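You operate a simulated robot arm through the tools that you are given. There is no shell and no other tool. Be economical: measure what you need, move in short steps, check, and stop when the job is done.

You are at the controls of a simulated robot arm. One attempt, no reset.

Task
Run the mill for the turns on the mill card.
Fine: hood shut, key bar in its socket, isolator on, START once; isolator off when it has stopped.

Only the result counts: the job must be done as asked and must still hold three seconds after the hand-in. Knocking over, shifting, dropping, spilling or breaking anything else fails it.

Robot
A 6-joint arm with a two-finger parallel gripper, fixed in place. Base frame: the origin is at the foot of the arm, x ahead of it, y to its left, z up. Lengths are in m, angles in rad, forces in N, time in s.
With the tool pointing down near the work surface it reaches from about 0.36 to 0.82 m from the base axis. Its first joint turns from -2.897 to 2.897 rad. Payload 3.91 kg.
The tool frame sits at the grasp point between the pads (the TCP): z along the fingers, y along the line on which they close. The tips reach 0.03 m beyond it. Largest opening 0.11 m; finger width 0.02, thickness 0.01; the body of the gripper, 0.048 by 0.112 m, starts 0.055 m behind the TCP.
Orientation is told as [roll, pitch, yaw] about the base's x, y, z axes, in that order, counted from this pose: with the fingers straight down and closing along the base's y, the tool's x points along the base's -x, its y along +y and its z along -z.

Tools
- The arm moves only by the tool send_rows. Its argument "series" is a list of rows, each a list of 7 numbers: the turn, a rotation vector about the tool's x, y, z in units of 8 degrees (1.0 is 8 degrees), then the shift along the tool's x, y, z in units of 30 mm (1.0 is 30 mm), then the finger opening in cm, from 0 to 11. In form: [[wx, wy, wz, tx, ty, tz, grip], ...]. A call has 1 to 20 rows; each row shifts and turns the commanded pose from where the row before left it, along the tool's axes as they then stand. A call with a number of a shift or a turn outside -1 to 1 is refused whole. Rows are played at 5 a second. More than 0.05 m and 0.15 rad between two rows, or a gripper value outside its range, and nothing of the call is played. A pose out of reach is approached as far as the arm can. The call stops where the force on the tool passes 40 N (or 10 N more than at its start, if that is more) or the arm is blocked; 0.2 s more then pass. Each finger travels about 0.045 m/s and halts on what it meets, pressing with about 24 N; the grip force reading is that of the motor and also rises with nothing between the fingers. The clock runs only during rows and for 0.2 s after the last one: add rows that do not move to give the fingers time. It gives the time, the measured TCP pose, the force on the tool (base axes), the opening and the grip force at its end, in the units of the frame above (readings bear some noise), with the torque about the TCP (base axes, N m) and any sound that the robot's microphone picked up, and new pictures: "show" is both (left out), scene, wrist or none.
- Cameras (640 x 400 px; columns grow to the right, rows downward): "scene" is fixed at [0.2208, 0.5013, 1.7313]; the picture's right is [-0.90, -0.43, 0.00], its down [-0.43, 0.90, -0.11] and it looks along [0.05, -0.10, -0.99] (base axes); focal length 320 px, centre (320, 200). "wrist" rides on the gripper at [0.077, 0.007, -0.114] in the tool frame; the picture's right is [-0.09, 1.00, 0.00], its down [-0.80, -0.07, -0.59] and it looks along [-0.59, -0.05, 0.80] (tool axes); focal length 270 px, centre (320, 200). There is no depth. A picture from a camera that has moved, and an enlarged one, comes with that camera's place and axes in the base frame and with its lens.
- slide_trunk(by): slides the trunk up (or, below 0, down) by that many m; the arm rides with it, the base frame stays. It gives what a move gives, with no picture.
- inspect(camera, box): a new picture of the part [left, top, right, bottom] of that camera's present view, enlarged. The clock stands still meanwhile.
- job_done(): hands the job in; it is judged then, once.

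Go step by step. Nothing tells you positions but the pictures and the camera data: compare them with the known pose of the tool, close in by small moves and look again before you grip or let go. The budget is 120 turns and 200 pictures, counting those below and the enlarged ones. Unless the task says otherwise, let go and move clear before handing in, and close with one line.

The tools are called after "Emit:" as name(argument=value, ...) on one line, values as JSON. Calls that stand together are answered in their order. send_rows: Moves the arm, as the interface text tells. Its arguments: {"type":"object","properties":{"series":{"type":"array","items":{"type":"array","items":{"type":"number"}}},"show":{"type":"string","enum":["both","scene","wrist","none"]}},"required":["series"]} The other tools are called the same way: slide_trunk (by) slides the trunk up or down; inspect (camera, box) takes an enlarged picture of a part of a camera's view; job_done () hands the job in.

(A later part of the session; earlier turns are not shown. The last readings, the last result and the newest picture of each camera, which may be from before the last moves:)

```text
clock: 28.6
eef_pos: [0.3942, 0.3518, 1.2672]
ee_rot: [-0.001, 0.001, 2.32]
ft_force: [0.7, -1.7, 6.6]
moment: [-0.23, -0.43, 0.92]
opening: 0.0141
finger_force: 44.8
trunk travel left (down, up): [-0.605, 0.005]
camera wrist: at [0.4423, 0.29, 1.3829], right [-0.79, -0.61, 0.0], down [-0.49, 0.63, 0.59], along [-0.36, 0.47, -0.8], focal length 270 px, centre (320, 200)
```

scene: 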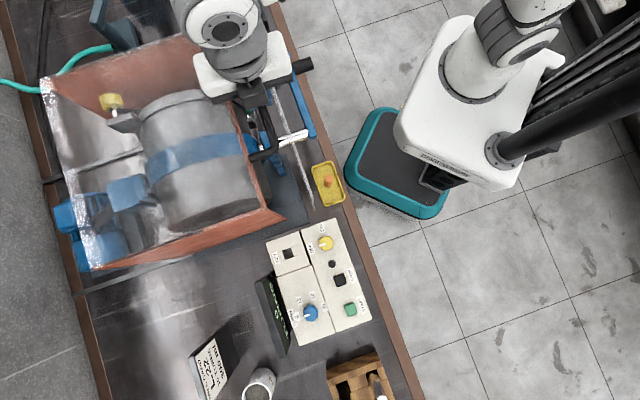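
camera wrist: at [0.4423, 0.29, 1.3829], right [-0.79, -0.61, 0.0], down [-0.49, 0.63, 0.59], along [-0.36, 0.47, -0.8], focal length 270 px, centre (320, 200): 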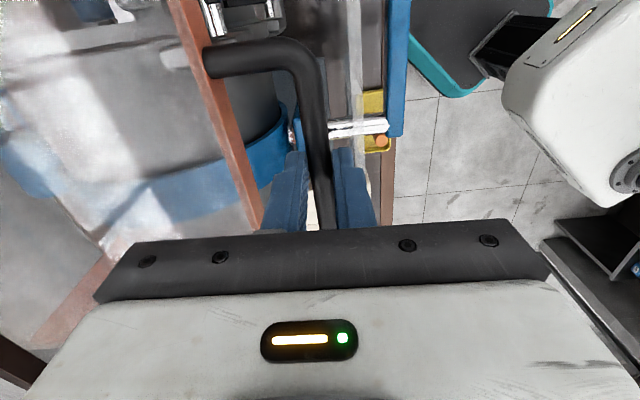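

Emit:
send_rows(series=[[0, 0, 0, 0.02, 0.35, 0, 0], [0, 0, 0, 0.02, 0.35, 0, 0], [0, 0, 0, 0.01, 0.35, 0, 0]])

Emit:
inspect(camera="wrist", box=[180, 0, 440, 240])

```text
clock: 29.4
eef_pos: [0.3725, 0.3279, 1.2688]
ee_rot: [0.0, 0.0, 2.319]
ft_force: [-1.1, -1.9, 6.0]
moment: [0.16, 0.13, 0.91]
opening: 0.014
finger_force: 44.7
trunk travel left (down, up): [-0.605, 0.005]
camera wrist: at [0.4198, 0.2674, 1.3828], right [-0.79, -0.61, 0.0], down [-0.49, 0.64, 0.59], along [-0.37, 0.47, -0.8], focal length 270 px, centre (320, 200)
```

scene: 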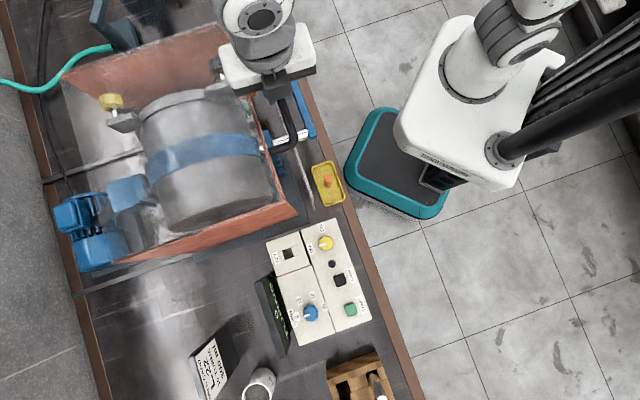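
wrist: 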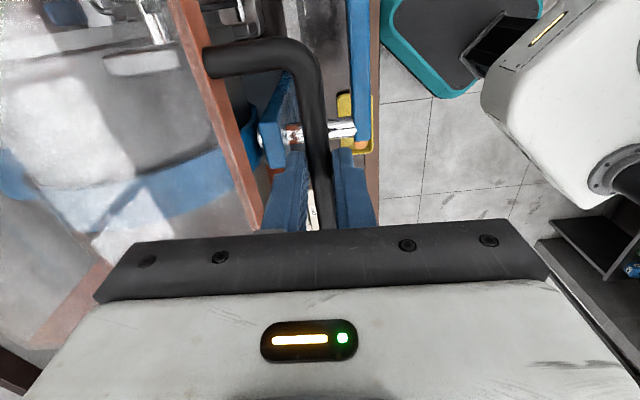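

```text
1.67 times, centred on (310, 120) of wrist
camera zoom: at [0.4198, 0.2674, 1.3828], right [-0.79, -0.61, 0.0], down [-0.49, 0.64, 0.59], along [-0.37, 0.47, -0.8], focal length 450 px, centre (337, 333)
```

zoom: 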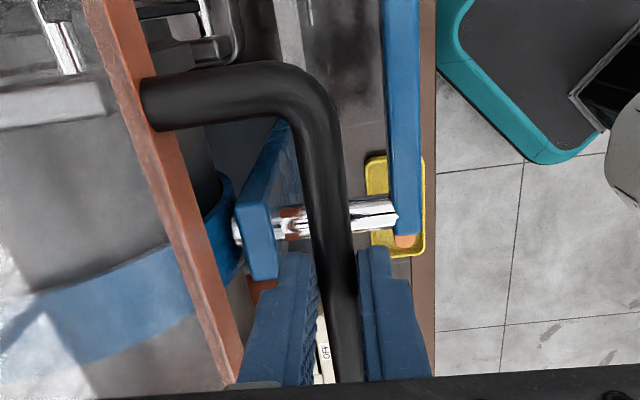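

Emit:
send_rows(series=[[0, 0, 0, 0.02, 0.35, 0.02, 0], [0, 0, 0, 0.01, 0.35, 0.02, 0], [0, 0, 0, 0.01, 0.35, 0, 0]])

Emit:
inspect(camera="scene", box=[200, 60, 340, 240])

```text
clock: 30.0
eef_pos: [0.3642, 0.321, 1.2672]
ee_rot: [-0.019, -0.001, 2.323]
ft_force: [11.0, 12.9, -4.1]
moment: [0.6, -0.29, 1.0]
opening: 0.014
finger_force: 44.9
trunk travel left (down, up): [-0.605, 0.005]
stopped in row 3: the force on the tool passed its limit at 48 N (the readings are from after the stop); the commanded pose is now the measured one
camera wrist: at [0.4103, 0.2579, 1.3825], right [-0.79, -0.61, -0.02], down [-0.5, 0.63, 0.6], along [-0.35, 0.48, -0.8], focal length 270 px, centre (320, 200)
```

scene: 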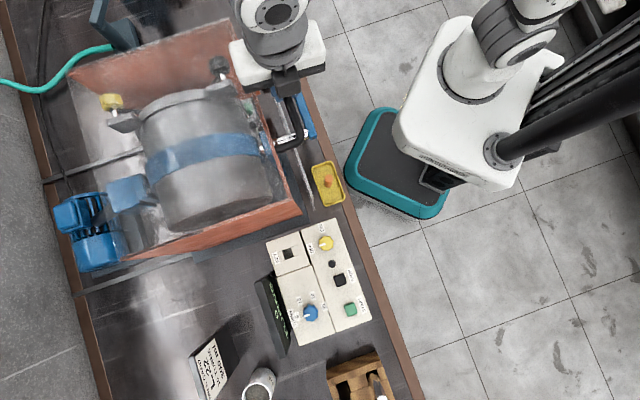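
wrist: 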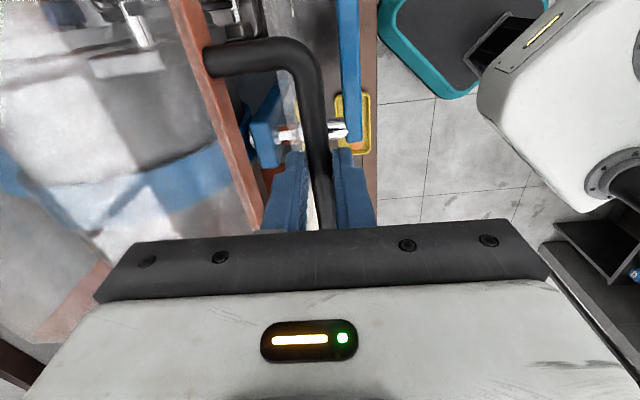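

```text
2.22 times, centred on (270, 150) of scene
camera zoom: at [0.2208, 0.5013, 1.7313], right [-0.9, -0.43, 0.0], down [-0.43, 0.9, -0.11], along [0.05, -0.1, -0.99], focal length 711 px, centre (431, 311)
```

zoom: 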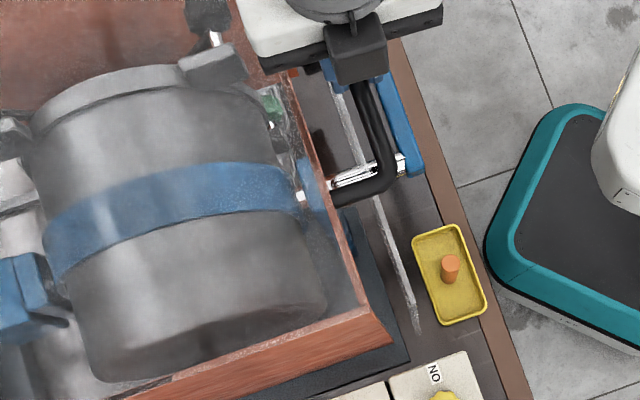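

A firm stop. I'll release and rise to see whether the hood is fully shut or my fingers met something.

Emit:
send_rows(series=[[0, 0, 0, 0, 0, 0, 3], [0, 0, 0, 0, 0, 0, 3.5], [0, 0, 0, 0, 0, -0.5, 4], [0, 0, 0, 0, 0, -1, 4], [0, 0, 0, 0, 0, -1, 4], [0, 0, 0, 0, 0, -1, 4]])

Emit:
inspect(camera="wrist", box=[160, 0, 460, 240])

```text
clock: 31.4
eef_pos: [0.3618, 0.3151, 1.3773]
ee_rot: [-0.018, -0.002, 2.32]
ft_force: [-0.8, 0.7, 0.5]
moment: [-0.01, -0.02, 0.0]
opening: 0.0403
finger_force: 0.1
trunk travel left (down, up): [-0.605, 0.005]
camera wrist: at [0.4082, 0.2527, 1.4903], right [-0.79, -0.61, -0.02], down [-0.5, 0.63, 0.6], along [-0.35, 0.48, -0.8], focal length 270 px, centre (320, 200)
```

scene: 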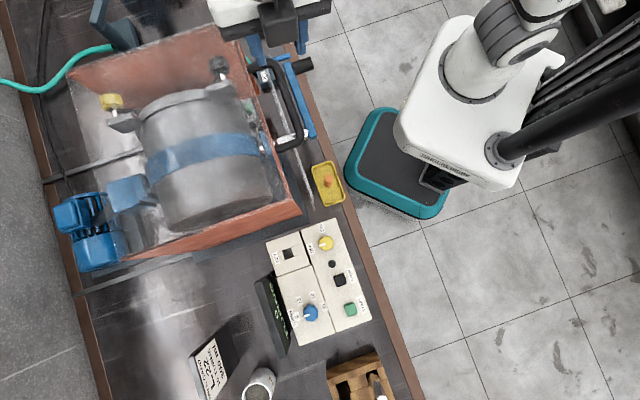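
wrist: 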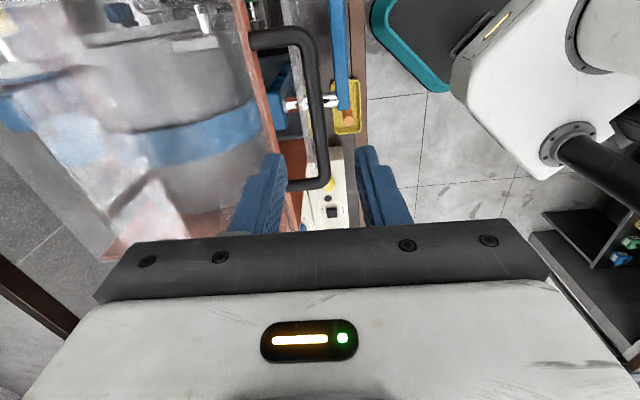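

```text
1.67 times, centred on (310, 120) of wrist
camera zoom: at [0.4082, 0.2527, 1.4903], right [-0.79, -0.61, -0.02], down [-0.5, 0.63, 0.6], along [-0.35, 0.48, -0.8], focal length 450 px, centre (337, 333)
```

zoom: 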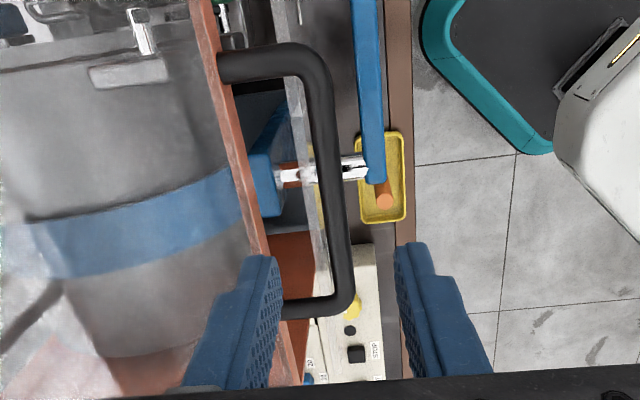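

Emit:
inspect(camera="scene", box=[220, 150, 330, 240])

Emit:
inspect(camera="scene", box=[230, 30, 330, 160])

```text
4.44 times, centred on (275, 195) of scene
camera zoom: at [0.2208, 0.5013, 1.7313], right [-0.9, -0.43, 0.0], down [-0.43, 0.9, -0.11], along [0.05, -0.1, -0.99], focal length 1421 px, centre (520, 222)
```

zoom: 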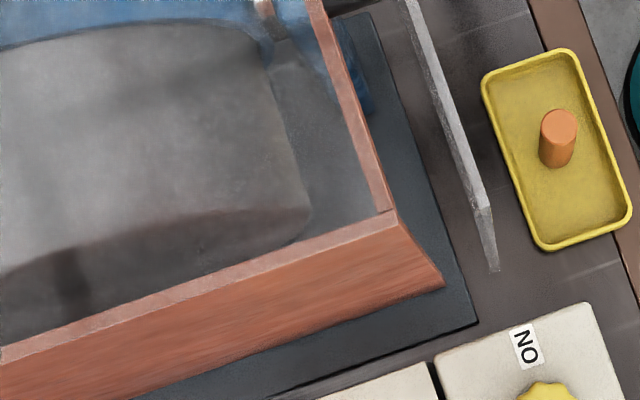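

```text
3.08 times, centred on (280, 95) of scene
camera zoom: at [0.2208, 0.5013, 1.7313], right [-0.9, -0.43, 0.0], down [-0.43, 0.9, -0.11], along [0.05, -0.1, -0.99], focal length 984 px, centre (443, 523)
```

zoom: 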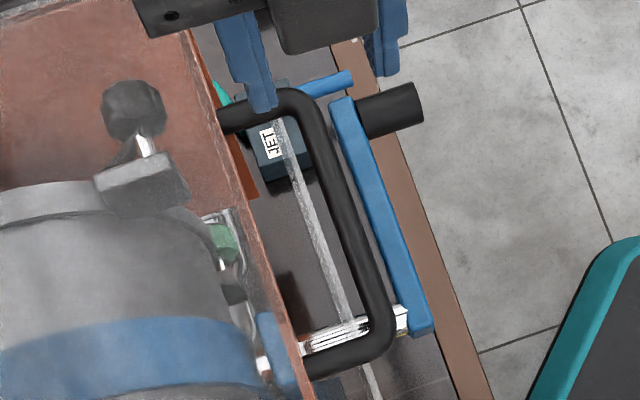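

The hood has come to its end stop. Next the key bar: I take it standing at about (0.26, 0.373), top ≈ 0.995, and the socket at about (0.274, 0.573, 0.955). I'll turn the wrist, go above the tray with a slight lean and look.

Emit:
send_rows(series=[[-0.13, 0, 1, 0, 0, 0, 4], [0, 0, 1, 0, 0, 0, 4], [0, 0, 1, 0, 0, 0, 4], [0, 0, 1, 0, 0, 0, 4], [0, 0, 1, 0, 0, 0, 4], [0, 0, 1, 0, 0, 0, 4], [0, 0, 1, 0, 0, 0, 4], [0, 0, 1, 0, 0, 0, 4], [0, 0, 1, 0, 0, 0, 4], [0, 0, 1, 0, 0, 0, 4], [0, 0, 1, 0, 0, 0, 4]], show="none")

Emit:
send_rows(series=[[0, 0, 0, 0.25, 0.95, 0, 4], [0, 0, 0, 0.25, 0.95, 0, 4], [0, 0, 0, 0.25, 0.95, 0, 4], [0, 0, 0, 0.25, 0.95, 0, 4], [0, -1, 0, 0, 0, 0, 4], [0, -1, 0, 0, 0, 0, 4], [0, -1, 0, 0, 0, 0, 4]])

```text
clock: 33.8
eef_pos: [0.3584, 0.3168, 1.3754]
ee_rot: [0.003, 0.0, 0.781]
ft_force: [-0.2, -0.4, 0.2]
moment: [0.0, -0.02, -0.05]
opening: 0.0396
finger_force: 0.1
trunk travel left (down, up): [-0.605, 0.005]
```

```text
clock: 35.4
eef_pos: [0.2571, 0.3745, 1.3752]
ee_rot: [0.003, -0.422, 0.783]
ft_force: [-0.7, 0.0, -0.5]
moment: [-0.02, 0.0, -0.01]
opening: 0.04
finger_force: 0.1
trunk travel left (down, up): [-0.605, 0.005]
camera wrist: at [0.1699, 0.296, 1.4486], right [-0.65, 0.76, 0.04], down [0.4, 0.29, 0.87], along [0.65, 0.58, -0.49], focal length 270 px, centre (320, 200)
```

scene: 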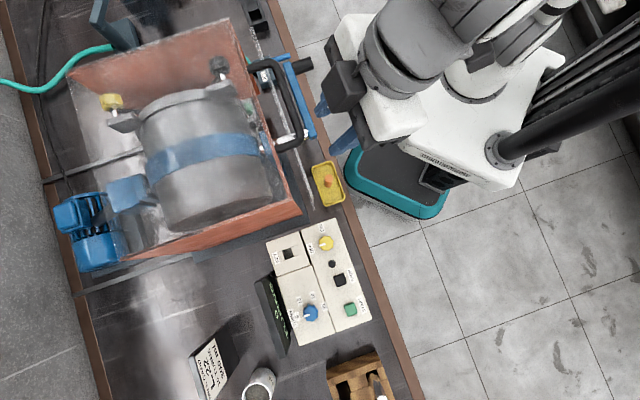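
wrist: 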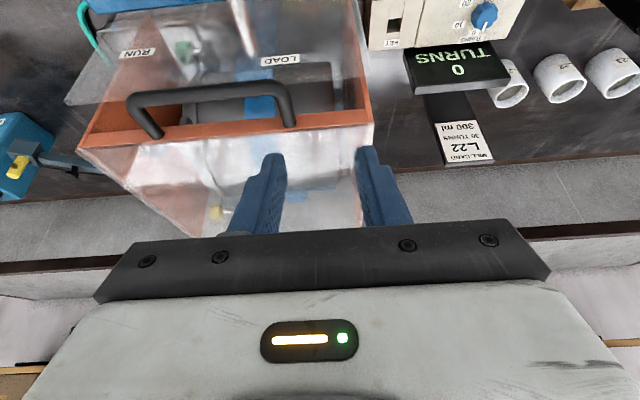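

Emit:
send_rows(series=[[0, 0, 0, 0.407, 0, 0.914, 4], [0, 0, 0, 0.407, 0, 0.914, 4], [0, 0, 0, 0.407, 0, 0.914, 4], [0, 0, 0, 0.407, 0, 0.914, 4], [0, 0, 0, 0.407, 0, 0.914, 4], [0, 0, 0, 0.407, 0, 0.914, 4], [0, 0, 0, 0.407, 0, 0.914, 4], [0, 0, 0, 0.407, 0, 0.914, 4]])

Emit:
inspect(camera="scene", box=[240, 60, 380, 240])

```text
clock: 37.2
eef_pos: [0.2571, 0.3782, 1.1361]
ee_rot: [0.003, -0.419, 0.782]
ft_force: [-0.6, 0.4, 0.4]
moment: [0.01, -0.02, 0.0]
opening: 0.0399
finger_force: 0.0
trunk travel left (down, up): [-0.605, 0.005]
camera wrist: at [0.17, 0.2999, 1.2095], right [-0.65, 0.76, 0.04], down [0.4, 0.29, 0.87], along [0.65, 0.58, -0.49], focal length 270 px, centre (320, 200)
```

scene: 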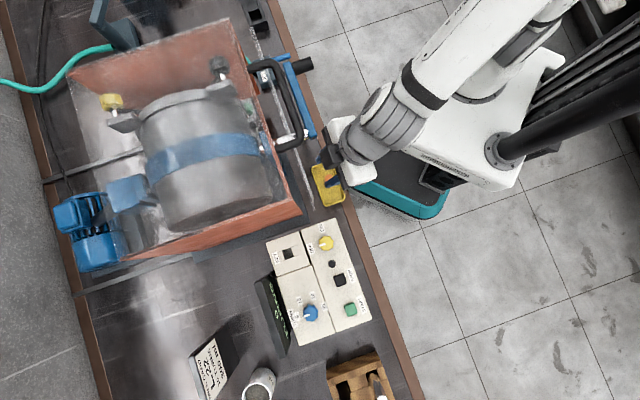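
wrist: 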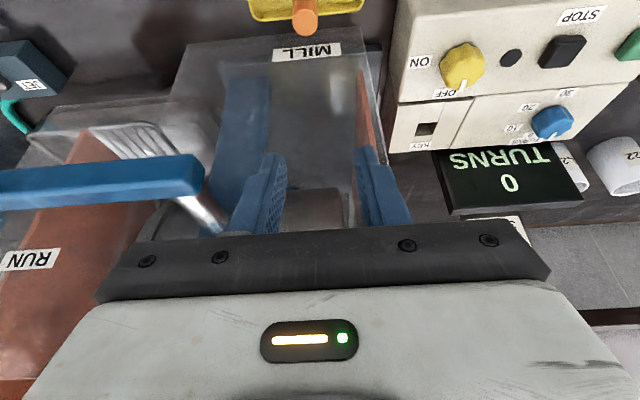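

```text
2.22 times, centred on (310, 150) of scene
camera zoom: at [0.2208, 0.5013, 1.7313], right [-0.9, -0.43, 0.0], down [-0.43, 0.9, -0.11], along [0.05, -0.1, -0.99], focal length 711 px, centre (342, 311)
```

zoom: 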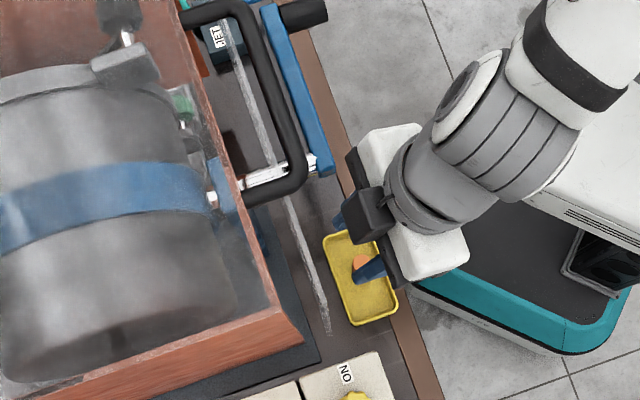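

Emit:
send_rows(series=[[0, 0, 0, 0.407, -0.19, 0.914, 4], [0, 0, 0, 0.407, 0, 0.914, 4], [0, 0, 0, 0.33, 0, 0.73, 4]])

Emit:
inspect(camera="scene", box=[290, 110, 370, 220])

```text
clock: 38.0
eef_pos: [0.2623, 0.3735, 1.0509]
ee_rot: [0.002, -0.416, 0.782]
ft_force: [-0.2, 0.2, 0.1]
moment: [0.01, 0.02, 0.0]
opening: 0.04
finger_force: 0.1
trunk travel left (down, up): [-0.605, 0.005]
camera wrist: at [0.1738, 0.2949, 1.1253], right [-0.65, 0.76, 0.04], down [0.4, 0.29, 0.87], along [0.65, 0.58, -0.5], focal length 270 px, centre (320, 200)
```

scene: 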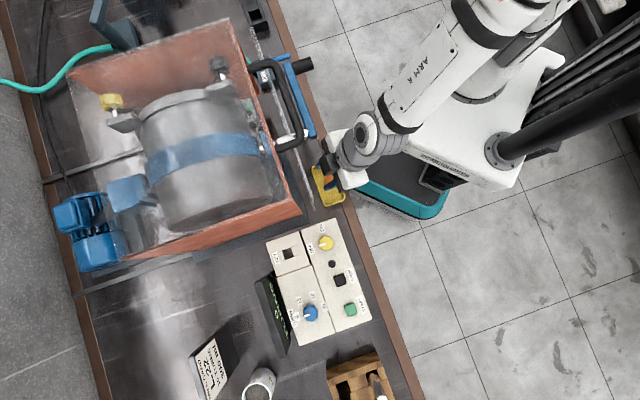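
wrist: 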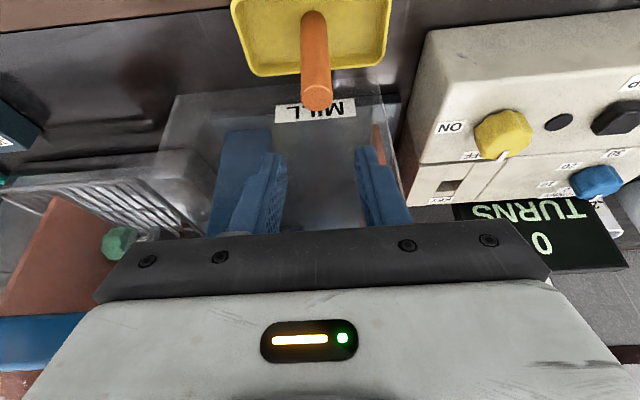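

```text
3.64 times, centred on (330, 165) of scene
camera zoom: at [0.2208, 0.5013, 1.7313], right [-0.9, -0.43, 0.0], down [-0.43, 0.9, -0.11], along [0.05, -0.1, -0.99], focal length 1163 px, centre (284, 327)
```

zoom: 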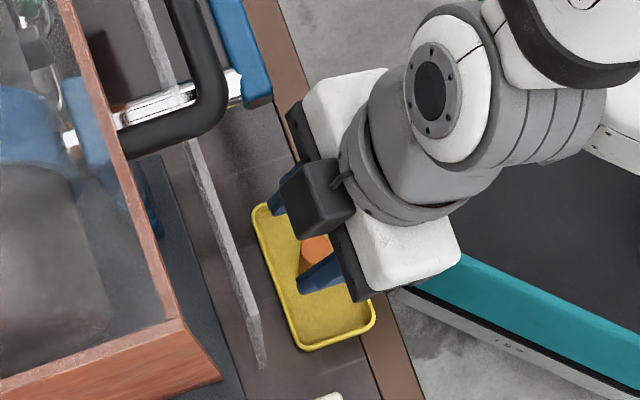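

Emit:
send_rows(series=[[0, 0, 0, 0.34, 0, 0.76, 4], [0, 0, 0, 0.34, 0, 0.76, 4]])

Emit:
inspect(camera="wrist", box=[220, 60, 420, 240])

Emit:
inspect(camera="scene", box=[300, 140, 360, 220])

```text
clock: 38.6
eef_pos: [0.2617, 0.3746, 1.0003]
ee_rot: [0.002, -0.417, 0.782]
ft_force: [0.3, 0.1, 0.2]
moment: [-0.04, 0.03, 0.04]
opening: 0.0398
finger_force: 0.0
trunk travel left (down, up): [-0.605, 0.005]
camera wrist: at [0.1734, 0.2957, 1.0751], right [-0.65, 0.76, 0.04], down [0.4, 0.29, 0.87], along [0.65, 0.58, -0.49], focal length 270 px, centre (320, 200)
```

scene: 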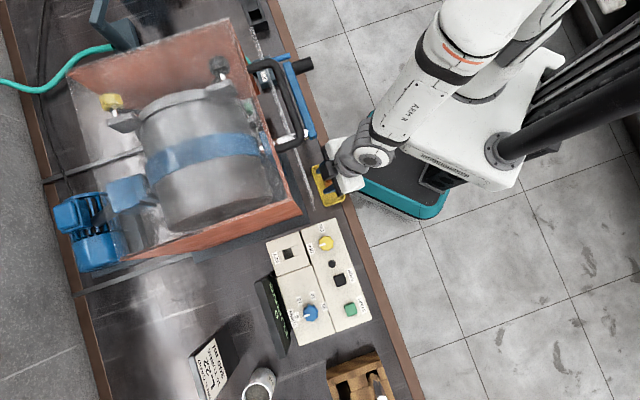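
wrist: 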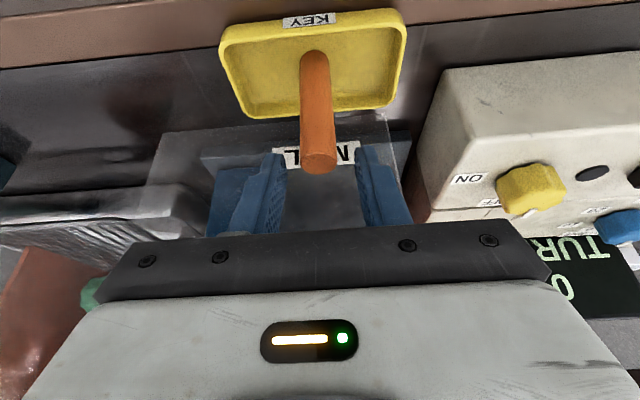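

```text
2.22 times, centred on (320, 150) of wrist
camera zoom: at [0.1734, 0.2957, 1.0751], right [-0.65, 0.76, 0.04], down [0.4, 0.29, 0.87], along [0.65, 0.58, -0.49], focal length 601 px, centre (320, 311)
```

zoom: 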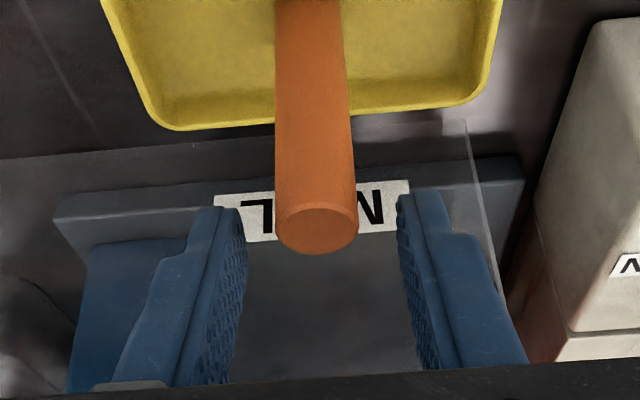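

```text
5.00 times, centred on (330, 180) of scene
camera zoom: at [0.2208, 0.5013, 1.7313], right [-0.9, -0.43, 0.0], down [-0.43, 0.9, -0.11], along [0.05, -0.1, -0.99], focal length 1599 px, centre (270, 300)
```

zoom: 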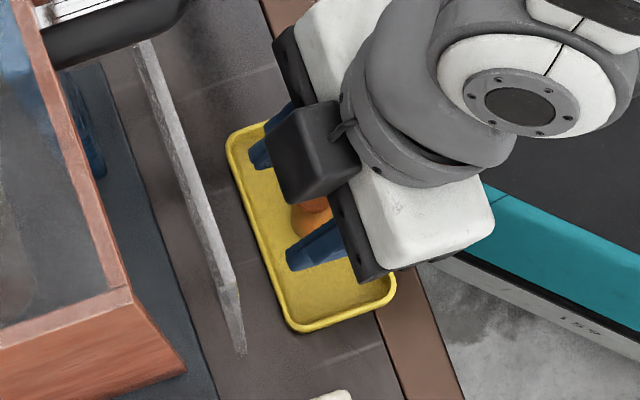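

Bar is centred between the fingers. I go down another 18 mm and close gently on its top.

Emit:
send_rows(series=[[0, 0, 0, 0.244, 0.05, 0.55, 4], [0, 0, 0, 0, 0, 0, 2.5], [0, 0, 0, 0, 0, 0, 1.5], [0, 0, 0, 0, 0, 0, 0.5], [0, 0, 0, 0, 0, 0, 0.5], [0, 0, 0, 0, 0, 0, 0.5]])

Emit:
inspect(camera="wrist", box=[220, 60, 420, 240])

```text
clock: 40.0
eef_pos: [0.2599, 0.3739, 0.984]
ee_rot: [0.003, -0.419, 0.783]
ft_force: [0.6, -0.3, 0.6]
moment: [0.01, 0.03, 0.0]
opening: 0.0186
finger_force: 23.8
trunk travel left (down, up): [-0.605, 0.005]
camera wrist: at [0.1726, 0.2961, 1.0575], right [-0.65, 0.76, 0.04], down [0.4, 0.29, 0.87], along [0.65, 0.58, -0.49], focal length 270 px, centre (320, 200)
```

scene: 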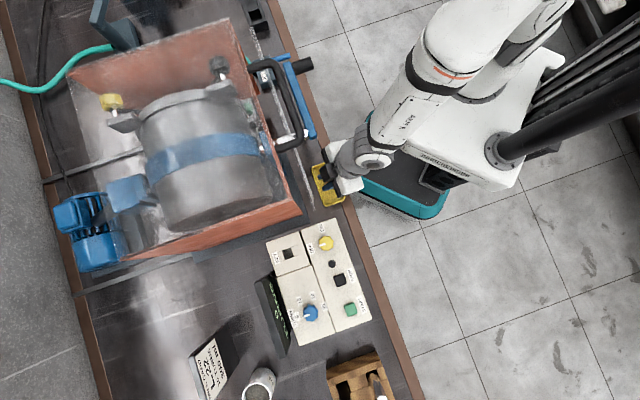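
wrist: 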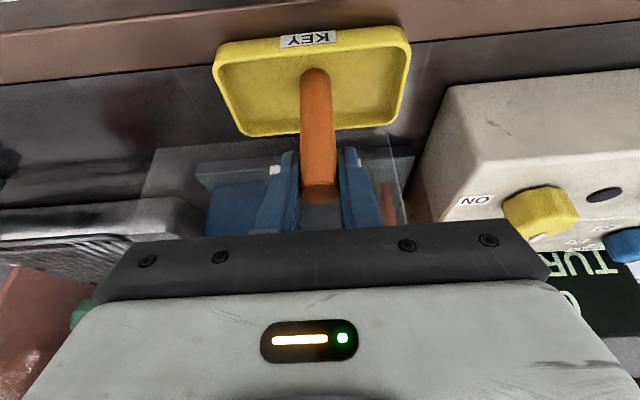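

```text
2.22 times, centred on (320, 150) of wrist
camera zoom: at [0.1726, 0.2961, 1.0575], right [-0.65, 0.76, 0.04], down [0.4, 0.29, 0.87], along [0.65, 0.58, -0.49], focal length 601 px, centre (320, 311)
```

zoom: 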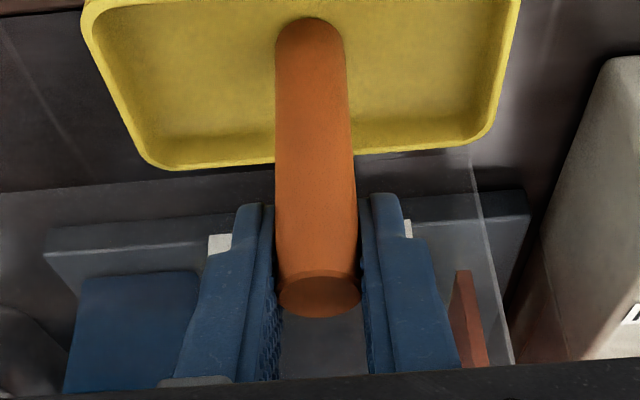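

Gripped at 18.6 mm. I lift it straight up and check.

Emit:
send_rows(series=[[0, 0, 0, -0.407, 0, -0.914, 0.5], [0, 0, 0, -0.407, 0, -0.914, 0.5], [0, 0, 0, -0.407, 0, -0.914, 0.5], [0, 0, 0, -0.407, 0, -0.914, 0.5]])

Emit:
inspect(camera="wrist", box=[220, 0, 420, 240])

Emit:
inspect(camera="wrist", box=[380, 20, 640, 240])

```text
clock: 41.0
eef_pos: [0.26, 0.3744, 1.1032]
ee_rot: [0.004, -0.418, 0.782]
ft_force: [-0.1, -1.2, -0.3]
moment: [0.0, -0.02, 0.0]
opening: 0.0184
finger_force: 24.3
trunk travel left (down, up): [-0.605, 0.005]
camera wrist: at [0.172, 0.2953, 1.1766], right [-0.65, 0.76, 0.04], down [0.4, 0.29, 0.87], along [0.65, 0.58, -0.49], focal length 270 px, centre (320, 200)
```

scene: 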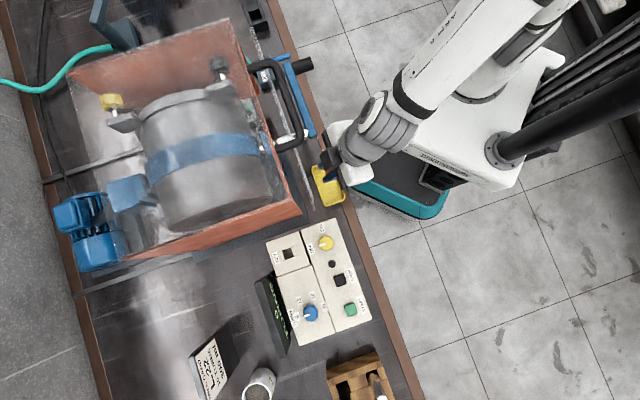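
wrist: 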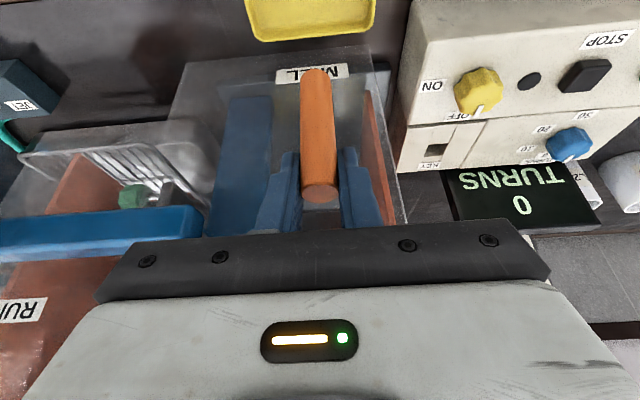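

```text
1.67 times, centred on (320, 120) of wrist
camera zoom: at [0.172, 0.2953, 1.1766], right [-0.65, 0.76, 0.04], down [0.4, 0.29, 0.87], along [0.65, 0.58, -0.49], focal length 450 px, centre (320, 333)
```

zoom: 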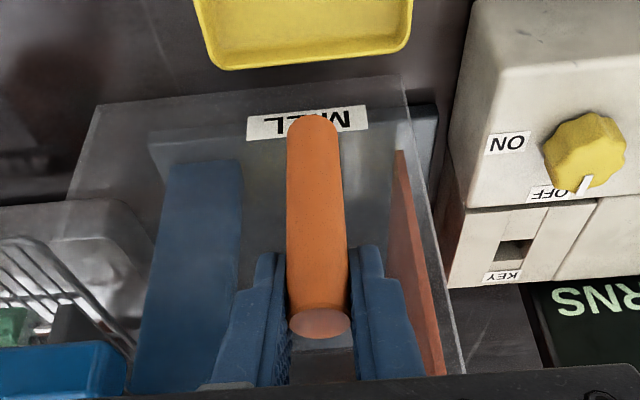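

```text
1.82 times, centred on (510, 130) of wrist
camera zoom: at [0.172, 0.2953, 1.1766], right [-0.65, 0.76, 0.04], down [0.4, 0.29, 0.87], along [0.65, 0.58, -0.49], focal length 491 px, centre (-26, 327)
```

zoom: 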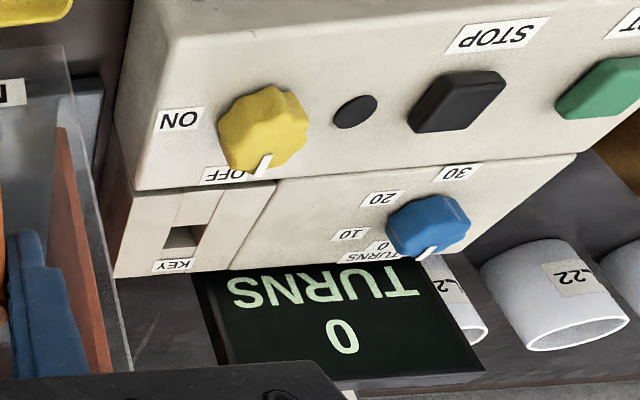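

The key bar is held. I carry it: up, along the table, then out over the socket, keeping high.

Emit:
send_rows(series=[[0, 0, 0, -0.407, 0, -0.914, 0.5], [0, 0, 0, 0, 0.874, 0, 0.5], [0, 0, 0, 0, 0.874, 0, 0.5], [0, 0, 0, 0, 0.874, 0, 0.5], [0, 0, 0, 0, 0.874, 0, 0.5], [0, 0, 0, 0, 0.874, 0, 0.5], [0, 0, 0, -0.906, 0, 0.404, 0.5], [0, 0, 0, -0.906, 0, 0.404, 0.5], [0, 0, 0, -0.906, 0, 0.404, 0.5], [0, 0, 0, -0.906, 0, 0.404, 0.5], [0, 0, 0, -0.906, 0, 0.404, 0.5]])

Emit:
inspect(camera="wrist", box=[220, 0, 420, 240])

Emit:
inspect(camera="scene", box=[240, 200, 340, 300])

```text
clock: 43.4
eef_pos: [0.2725, 0.5713, 1.134]
ee_rot: [0.003, -0.418, 0.782]
ft_force: [-0.2, 0.7, 0.2]
moment: [-0.02, 0.01, 0.0]
opening: 0.0187
finger_force: 23.4
trunk travel left (down, up): [-0.605, 0.005]
camera wrist: at [0.1856, 0.4934, 1.2068], right [-0.65, 0.76, 0.04], down [0.4, 0.29, 0.87], along [0.65, 0.58, -0.5], focal length 270 px, centre (320, 200)
```

scene: 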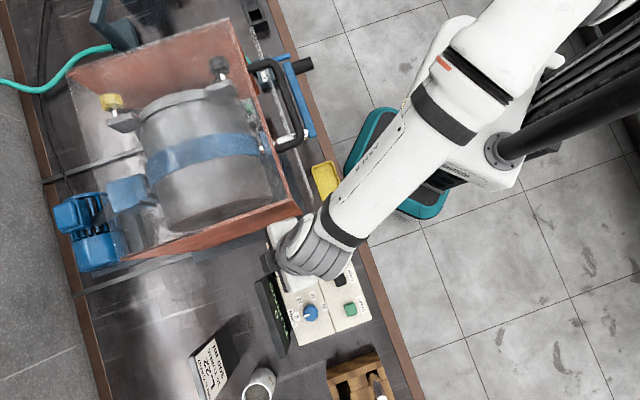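
wrist: 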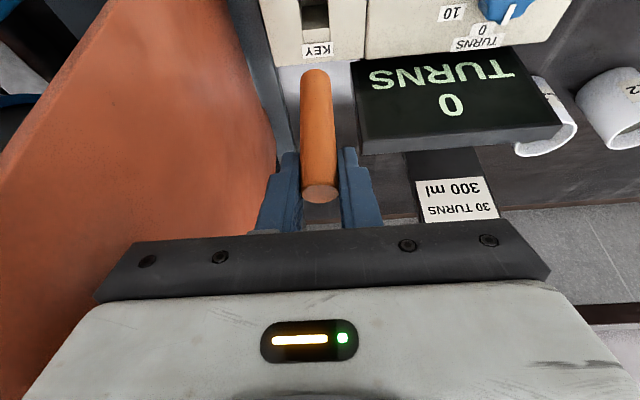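

```text
1.67 times, centred on (320, 120) of wrist
camera zoom: at [0.1856, 0.4934, 1.2068], right [-0.65, 0.76, 0.04], down [0.4, 0.29, 0.87], along [0.65, 0.58, -0.5], focal length 450 px, centre (320, 333)
```

zoom: 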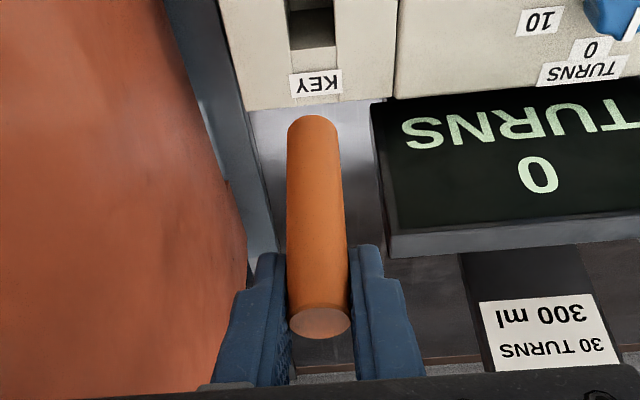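

```text
4.00 times, centred on (290, 250) of scene
camera zoom: at [0.2208, 0.5013, 1.7313], right [-0.9, -0.43, 0.0], down [-0.43, 0.9, -0.11], along [0.05, -0.1, -0.99], focal length 1279 px, centre (440, 0)
```

zoom: 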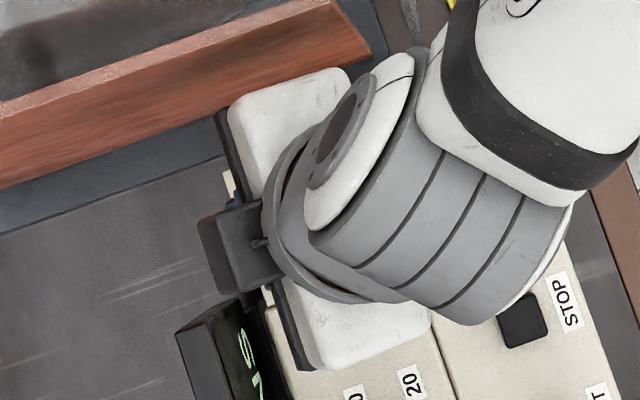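

Emit:
send_rows(series=[[0, 0, 0, 0.34, 0, 0.76, 0.5], [0, 0, 0, 0.34, 0, 0.76, 0.5]], show="none")

Emit:
inspect(camera="wrist", box=[230, 0, 410, 110])

```text
clock: 44.0
eef_pos: [0.2729, 0.5714, 1.0847]
ee_rot: [0.004, -0.419, 0.781]
ft_force: [-1.5, -0.2, -1.0]
moment: [-0.02, -0.02, 0.01]
opening: 0.0187
finger_force: 24.1
trunk travel left (down, up): [-0.605, 0.005]
```

```text
3.56 times, centred on (320, 55) of wrist
camera zoom: at [0.1856, 0.4928, 1.1573], right [-0.65, 0.76, 0.04], down [0.4, 0.29, 0.87], along [0.65, 0.58, -0.49], focal length 961 px, centre (320, 716)
```

zoom: 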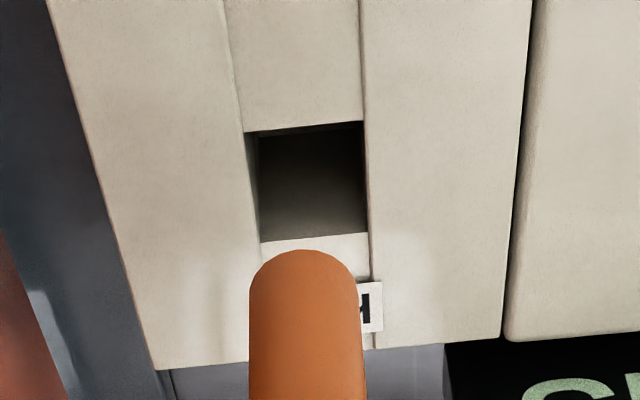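

Emit:
send_rows(series=[[0, 0, 0, -0.076, 0.08, 0.034, 0.5], [0, 0, 0, 0.366, 0, 0.823, 0.5]], show="none")

Emit:
inspect(camera="wrist", box=[230, 0, 410, 110])

```text
clock: 44.6
eef_pos: [0.2715, 0.5745, 1.0567]
ee_rot: [0.003, -0.417, 0.781]
ft_force: [-0.7, 0.6, -0.3]
moment: [-0.04, 0.03, -0.05]
opening: 0.0184
finger_force: 23.8
trunk travel left (down, up): [-0.605, 0.005]
```

```text
3.56 times, centred on (320, 55) of wrist
camera zoom: at [0.1846, 0.4965, 1.1307], right [-0.65, 0.76, 0.04], down [0.4, 0.29, 0.87], along [0.65, 0.58, -0.49], focal length 961 px, centre (320, 716)
```

zoom: 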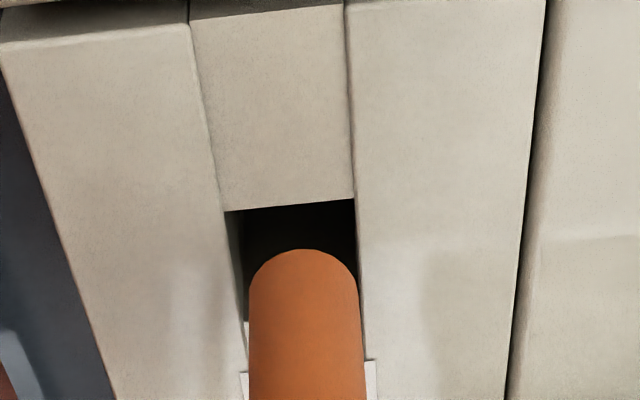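

Nearly aligned; shift about 1 mm and lower into the socket, watching the force.

Emit:
send_rows(series=[[0, 0, 0, 0, -0.04, 0, 0.5], [0, 0, 0, 0.11, 0, 0.247, 0.5], [0, 0, 0, 0.11, 0, 0.247, 0.5]], show="none")

Emit:
inspect(camera="wrist", box=[230, 0, 410, 110])

```text
clock: 45.4
eef_pos: [0.2731, 0.5732, 1.0402]
ee_rot: [0.002, -0.418, 0.78]
ft_force: [0.4, 1.1, -0.9]
moment: [-0.02, 0.02, 0.0]
opening: 0.0187
finger_force: 24.4
trunk travel left (down, up): [-0.605, 0.005]
```

```text
3.56 times, centred on (320, 55) of wrist
camera zoom: at [0.1857, 0.495, 1.1136], right [-0.65, 0.76, 0.04], down [0.4, 0.29, 0.87], along [0.65, 0.58, -0.49], focal length 961 px, centre (320, 716)
```

zoom: 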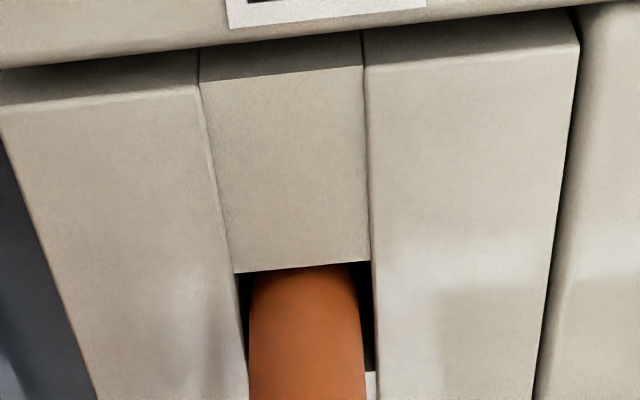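

It is entering the socket. Continue down slowly.

Emit:
send_rows(series=[[0, 0, 0, 0.136, 0, 0.305, 0.5], [0, 0, 0, 0.136, 0, 0.305, 0.5], [0, 0, 0, 0.136, 0, 0.305, 0.5], [0, 0, 0, 0.1, 0, 0.22, 0.5]])

```text
clock: 46.4
eef_pos: [0.2733, 0.5741, 1.0051]
ee_rot: [0.005, -0.424, 0.782]
ft_force: [3.2, -2.5, 23.9]
moment: [-0.29, -0.16, -0.03]
opening: 0.0196
finger_force: 24.2
trunk travel left (down, up): [-0.605, 0.005]
camera wrist: at [0.1861, 0.4953, 1.0791], right [-0.65, 0.76, 0.04], down [0.4, 0.29, 0.87], along [0.65, 0.58, -0.49], focal length 270 px, centre (320, 200)
```

scene: 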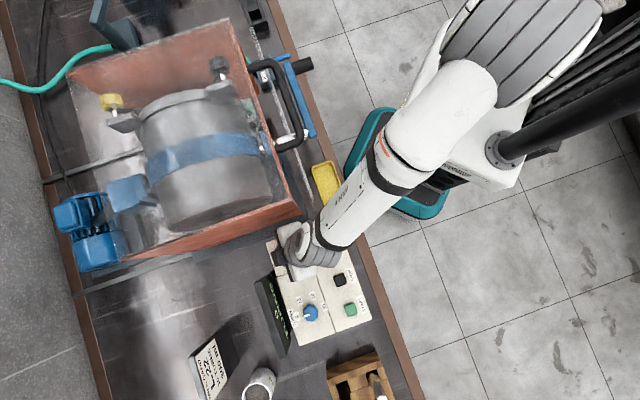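
wrist: 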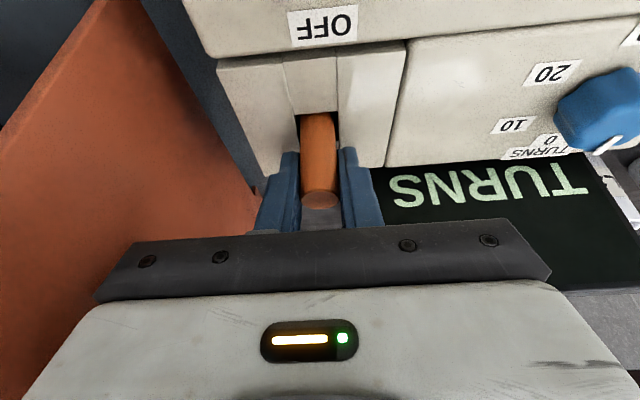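

The bar rests on the bottom of the socket. I release and back away along the tool axis.

Emit:
send_rows(series=[[0, 0, 0, -0.03, 0, -0.07, 0.5], [0, 0, 0, 0, 0, 0, 2.4], [0, 0, 0, 0, 0, 0, 3.5], [0, 0, 0, 0, 0, 0, 4], [0, 0, 0, -0.407, 0, -0.914, 4], [0, 0, 0, -0.407, 0, -0.914, 4], [0, 0, 0, -0.407, 0, -0.914, 4]])

Emit:
inspect(camera="wrist", box=[200, 0, 460, 200])

```text
clock: 48.0
eef_pos: [0.2726, 0.5721, 1.0954]
ee_rot: [0.004, -0.419, 0.782]
ft_force: [-0.1, 0.6, -0.6]
moment: [0.03, 0.01, 0.01]
opening: 0.0401
finger_force: 0.2
trunk travel left (down, up): [-0.605, 0.005]
camera wrist: at [0.1868, 0.494, 1.169], right [-0.65, 0.76, 0.04], down [0.4, 0.29, 0.87], along [0.65, 0.58, -0.49], focal length 270 px, centre (320, 200)
```

scene: 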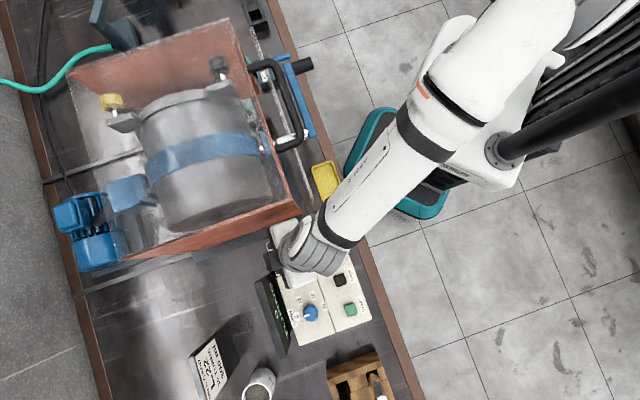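
wrist: 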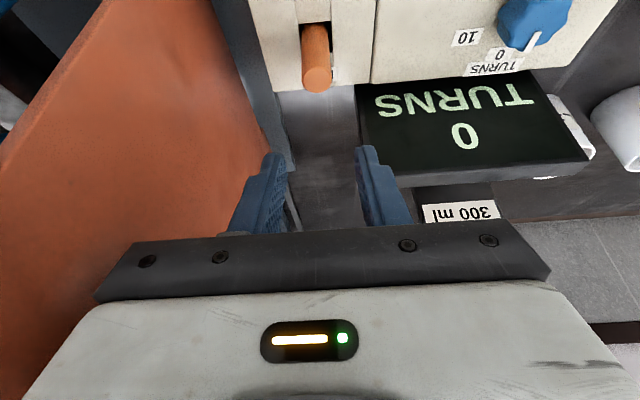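

```text
2.00 times, centred on (330, 100) of wrist
camera zoom: at [0.1868, 0.494, 1.169], right [-0.65, 0.76, 0.04], down [0.4, 0.29, 0.87], along [0.65, 0.58, -0.49], focal length 541 px, centre (300, 400)
```

zoom: 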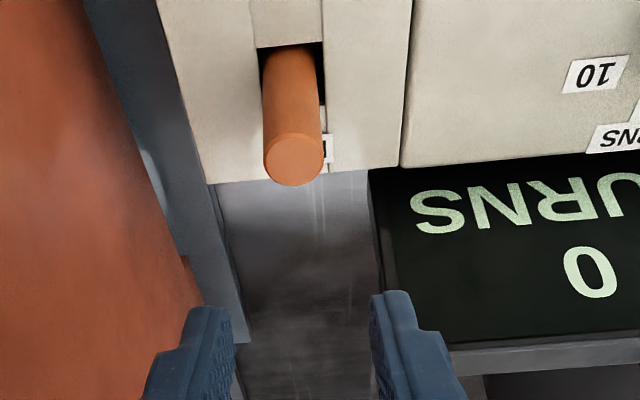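

Key bar is in its socket. Now the TURNS dial: I take it at about (0.166, 0.668, 0.98). I'll go upright, move over it and turn the hand.

Emit:
send_rows(series=[[0, 0, 0, -0.407, 0, -0.914, 6], [0, 1, 0, 0, 0, 0, 6], [0, 1, 0, 0, 0, 0, 6], [0, 1, 0, 0, 0, 0, 6], [0, 0, 0, 0.05, 0.95, 0, 6], [0, 0, 0, 0.05, 0.95, 0, 6], [0, 0, 0, 0.05, 0.95, 0, 6], [0, 0, 0, 0.05, 0.95, 0, 6], [0, 0, 0, 0.05, 0.95, 0, 6]])

Emit:
inspect(camera="wrist", box=[200, 60, 440, 240])

```text
clock: 50.0
eef_pos: [0.1688, 0.6703, 1.1253]
ee_rot: [0.004, 0.001, 0.784]
ft_force: [0.2, 0.3, 0.0]
moment: [-0.03, 0.0, 0.02]
opening: 0.0602
finger_force: 0.0
trunk travel left (down, up): [-0.605, 0.005]
camera wrist: at [0.1095, 0.6192, 1.2403], right [-0.64, 0.77, 0.0], down [0.62, 0.51, 0.59], along [0.46, 0.38, -0.8], focal length 270 px, centre (320, 200)
```

scene: 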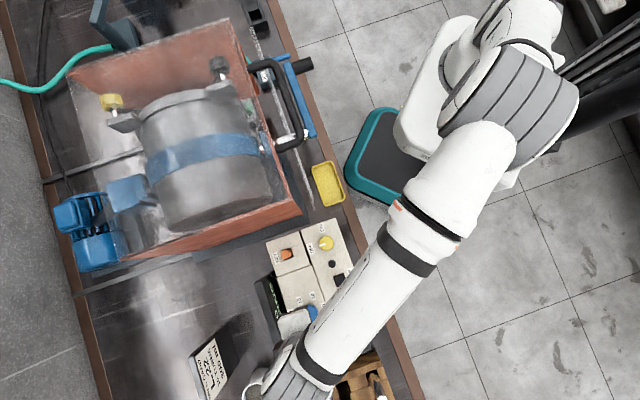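
wrist: 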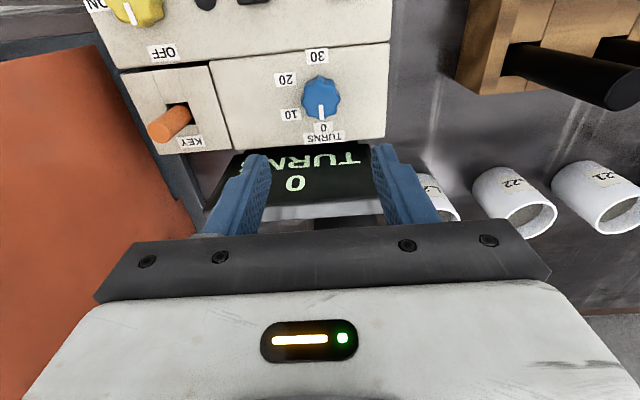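

```text
2.22 times, centred on (320, 150) of wrist
camera zoom: at [0.1095, 0.6192, 1.2403], right [-0.64, 0.77, 0.0], down [0.62, 0.51, 0.59], along [0.46, 0.38, -0.8], focal length 601 px, centre (320, 311)
```

zoom: 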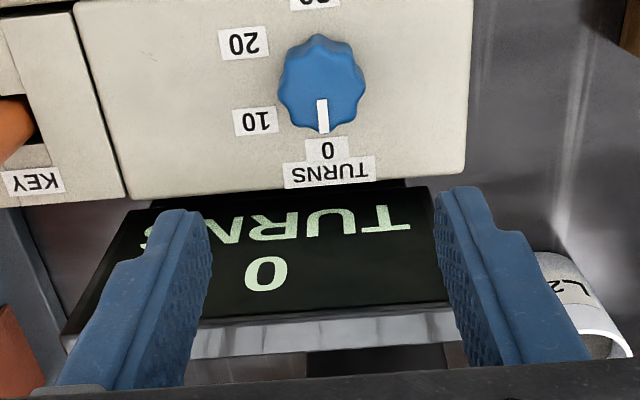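

Emit:
send_rows(series=[[0, 0, -1, 0.21, 0, 0, 6], [0, 0, -1, 0, 0, 0, 6], [0, 0, -1, 0, 0, 0, 6], [0, 0, -1, 0, 0, 0, 6], [0, 0, -1, 0, 0, 0, 6], [0, 0, -1, 0, 0, 0, 6], [0, 0, -1, 0, 0, 0, 6], [0, 0, -1, 0, 0, 0, 6], [0, 0, -1, 0, 0, 0, 6], [0, 0, -1, 0, 0, 0, 6], [0, 0, -1, 0, 0, 0, 6], [0, 0, -0.25, 0, 0, 0, 6], [0, 0, 0, 0, 0, 1, 6], [0, 0, 0, 0, 0, 1, 6]])

Emit:
inspect(camera="wrist", box=[200, 60, 440, 240])

```text
clock: 53.0
eef_pos: [0.1635, 0.6653, 1.0636]
ee_rot: [0.0, -0.003, 2.352]
ft_force: [0.6, 0.8, -0.2]
moment: [-0.01, -0.03, -0.02]
opening: 0.0603
finger_force: 0.0
trunk travel left (down, up): [-0.605, 0.005]
camera wrist: at [0.2138, 0.6048, 1.1783], right [-0.77, -0.64, 0.0], down [-0.51, 0.62, 0.6], along [-0.38, 0.46, -0.8], focal length 270 px, centre (320, 200)
```

scene: 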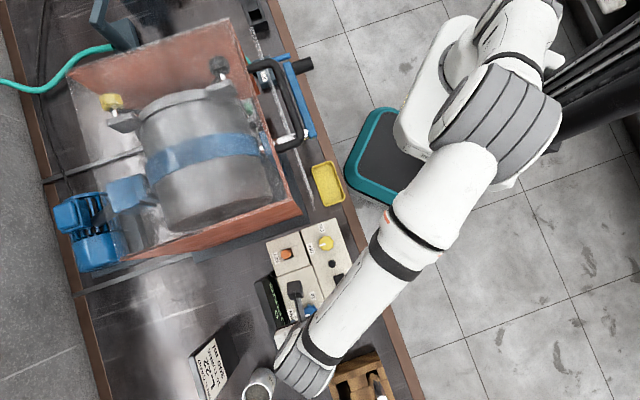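
wrist: 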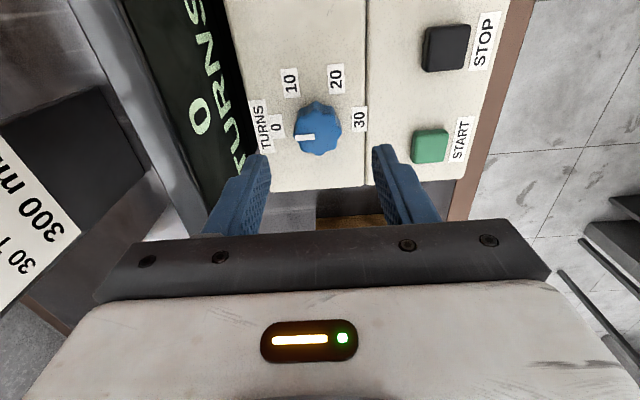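

```text
2.22 times, centred on (320, 150) of wrist
camera zoom: at [0.2138, 0.6048, 1.1783], right [-0.77, -0.64, 0.0], down [-0.51, 0.62, 0.6], along [-0.38, 0.46, -0.8], focal length 601 px, centre (320, 311)
```

zoom: 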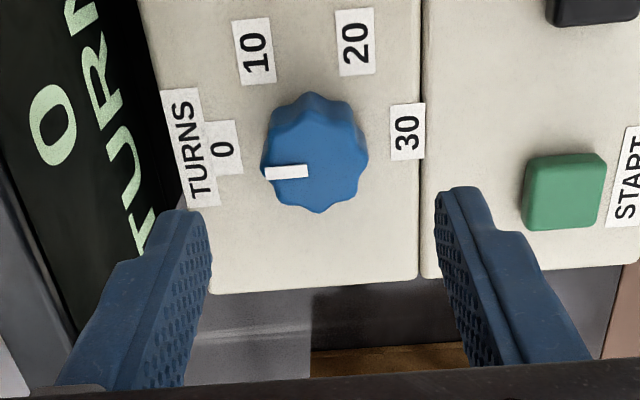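

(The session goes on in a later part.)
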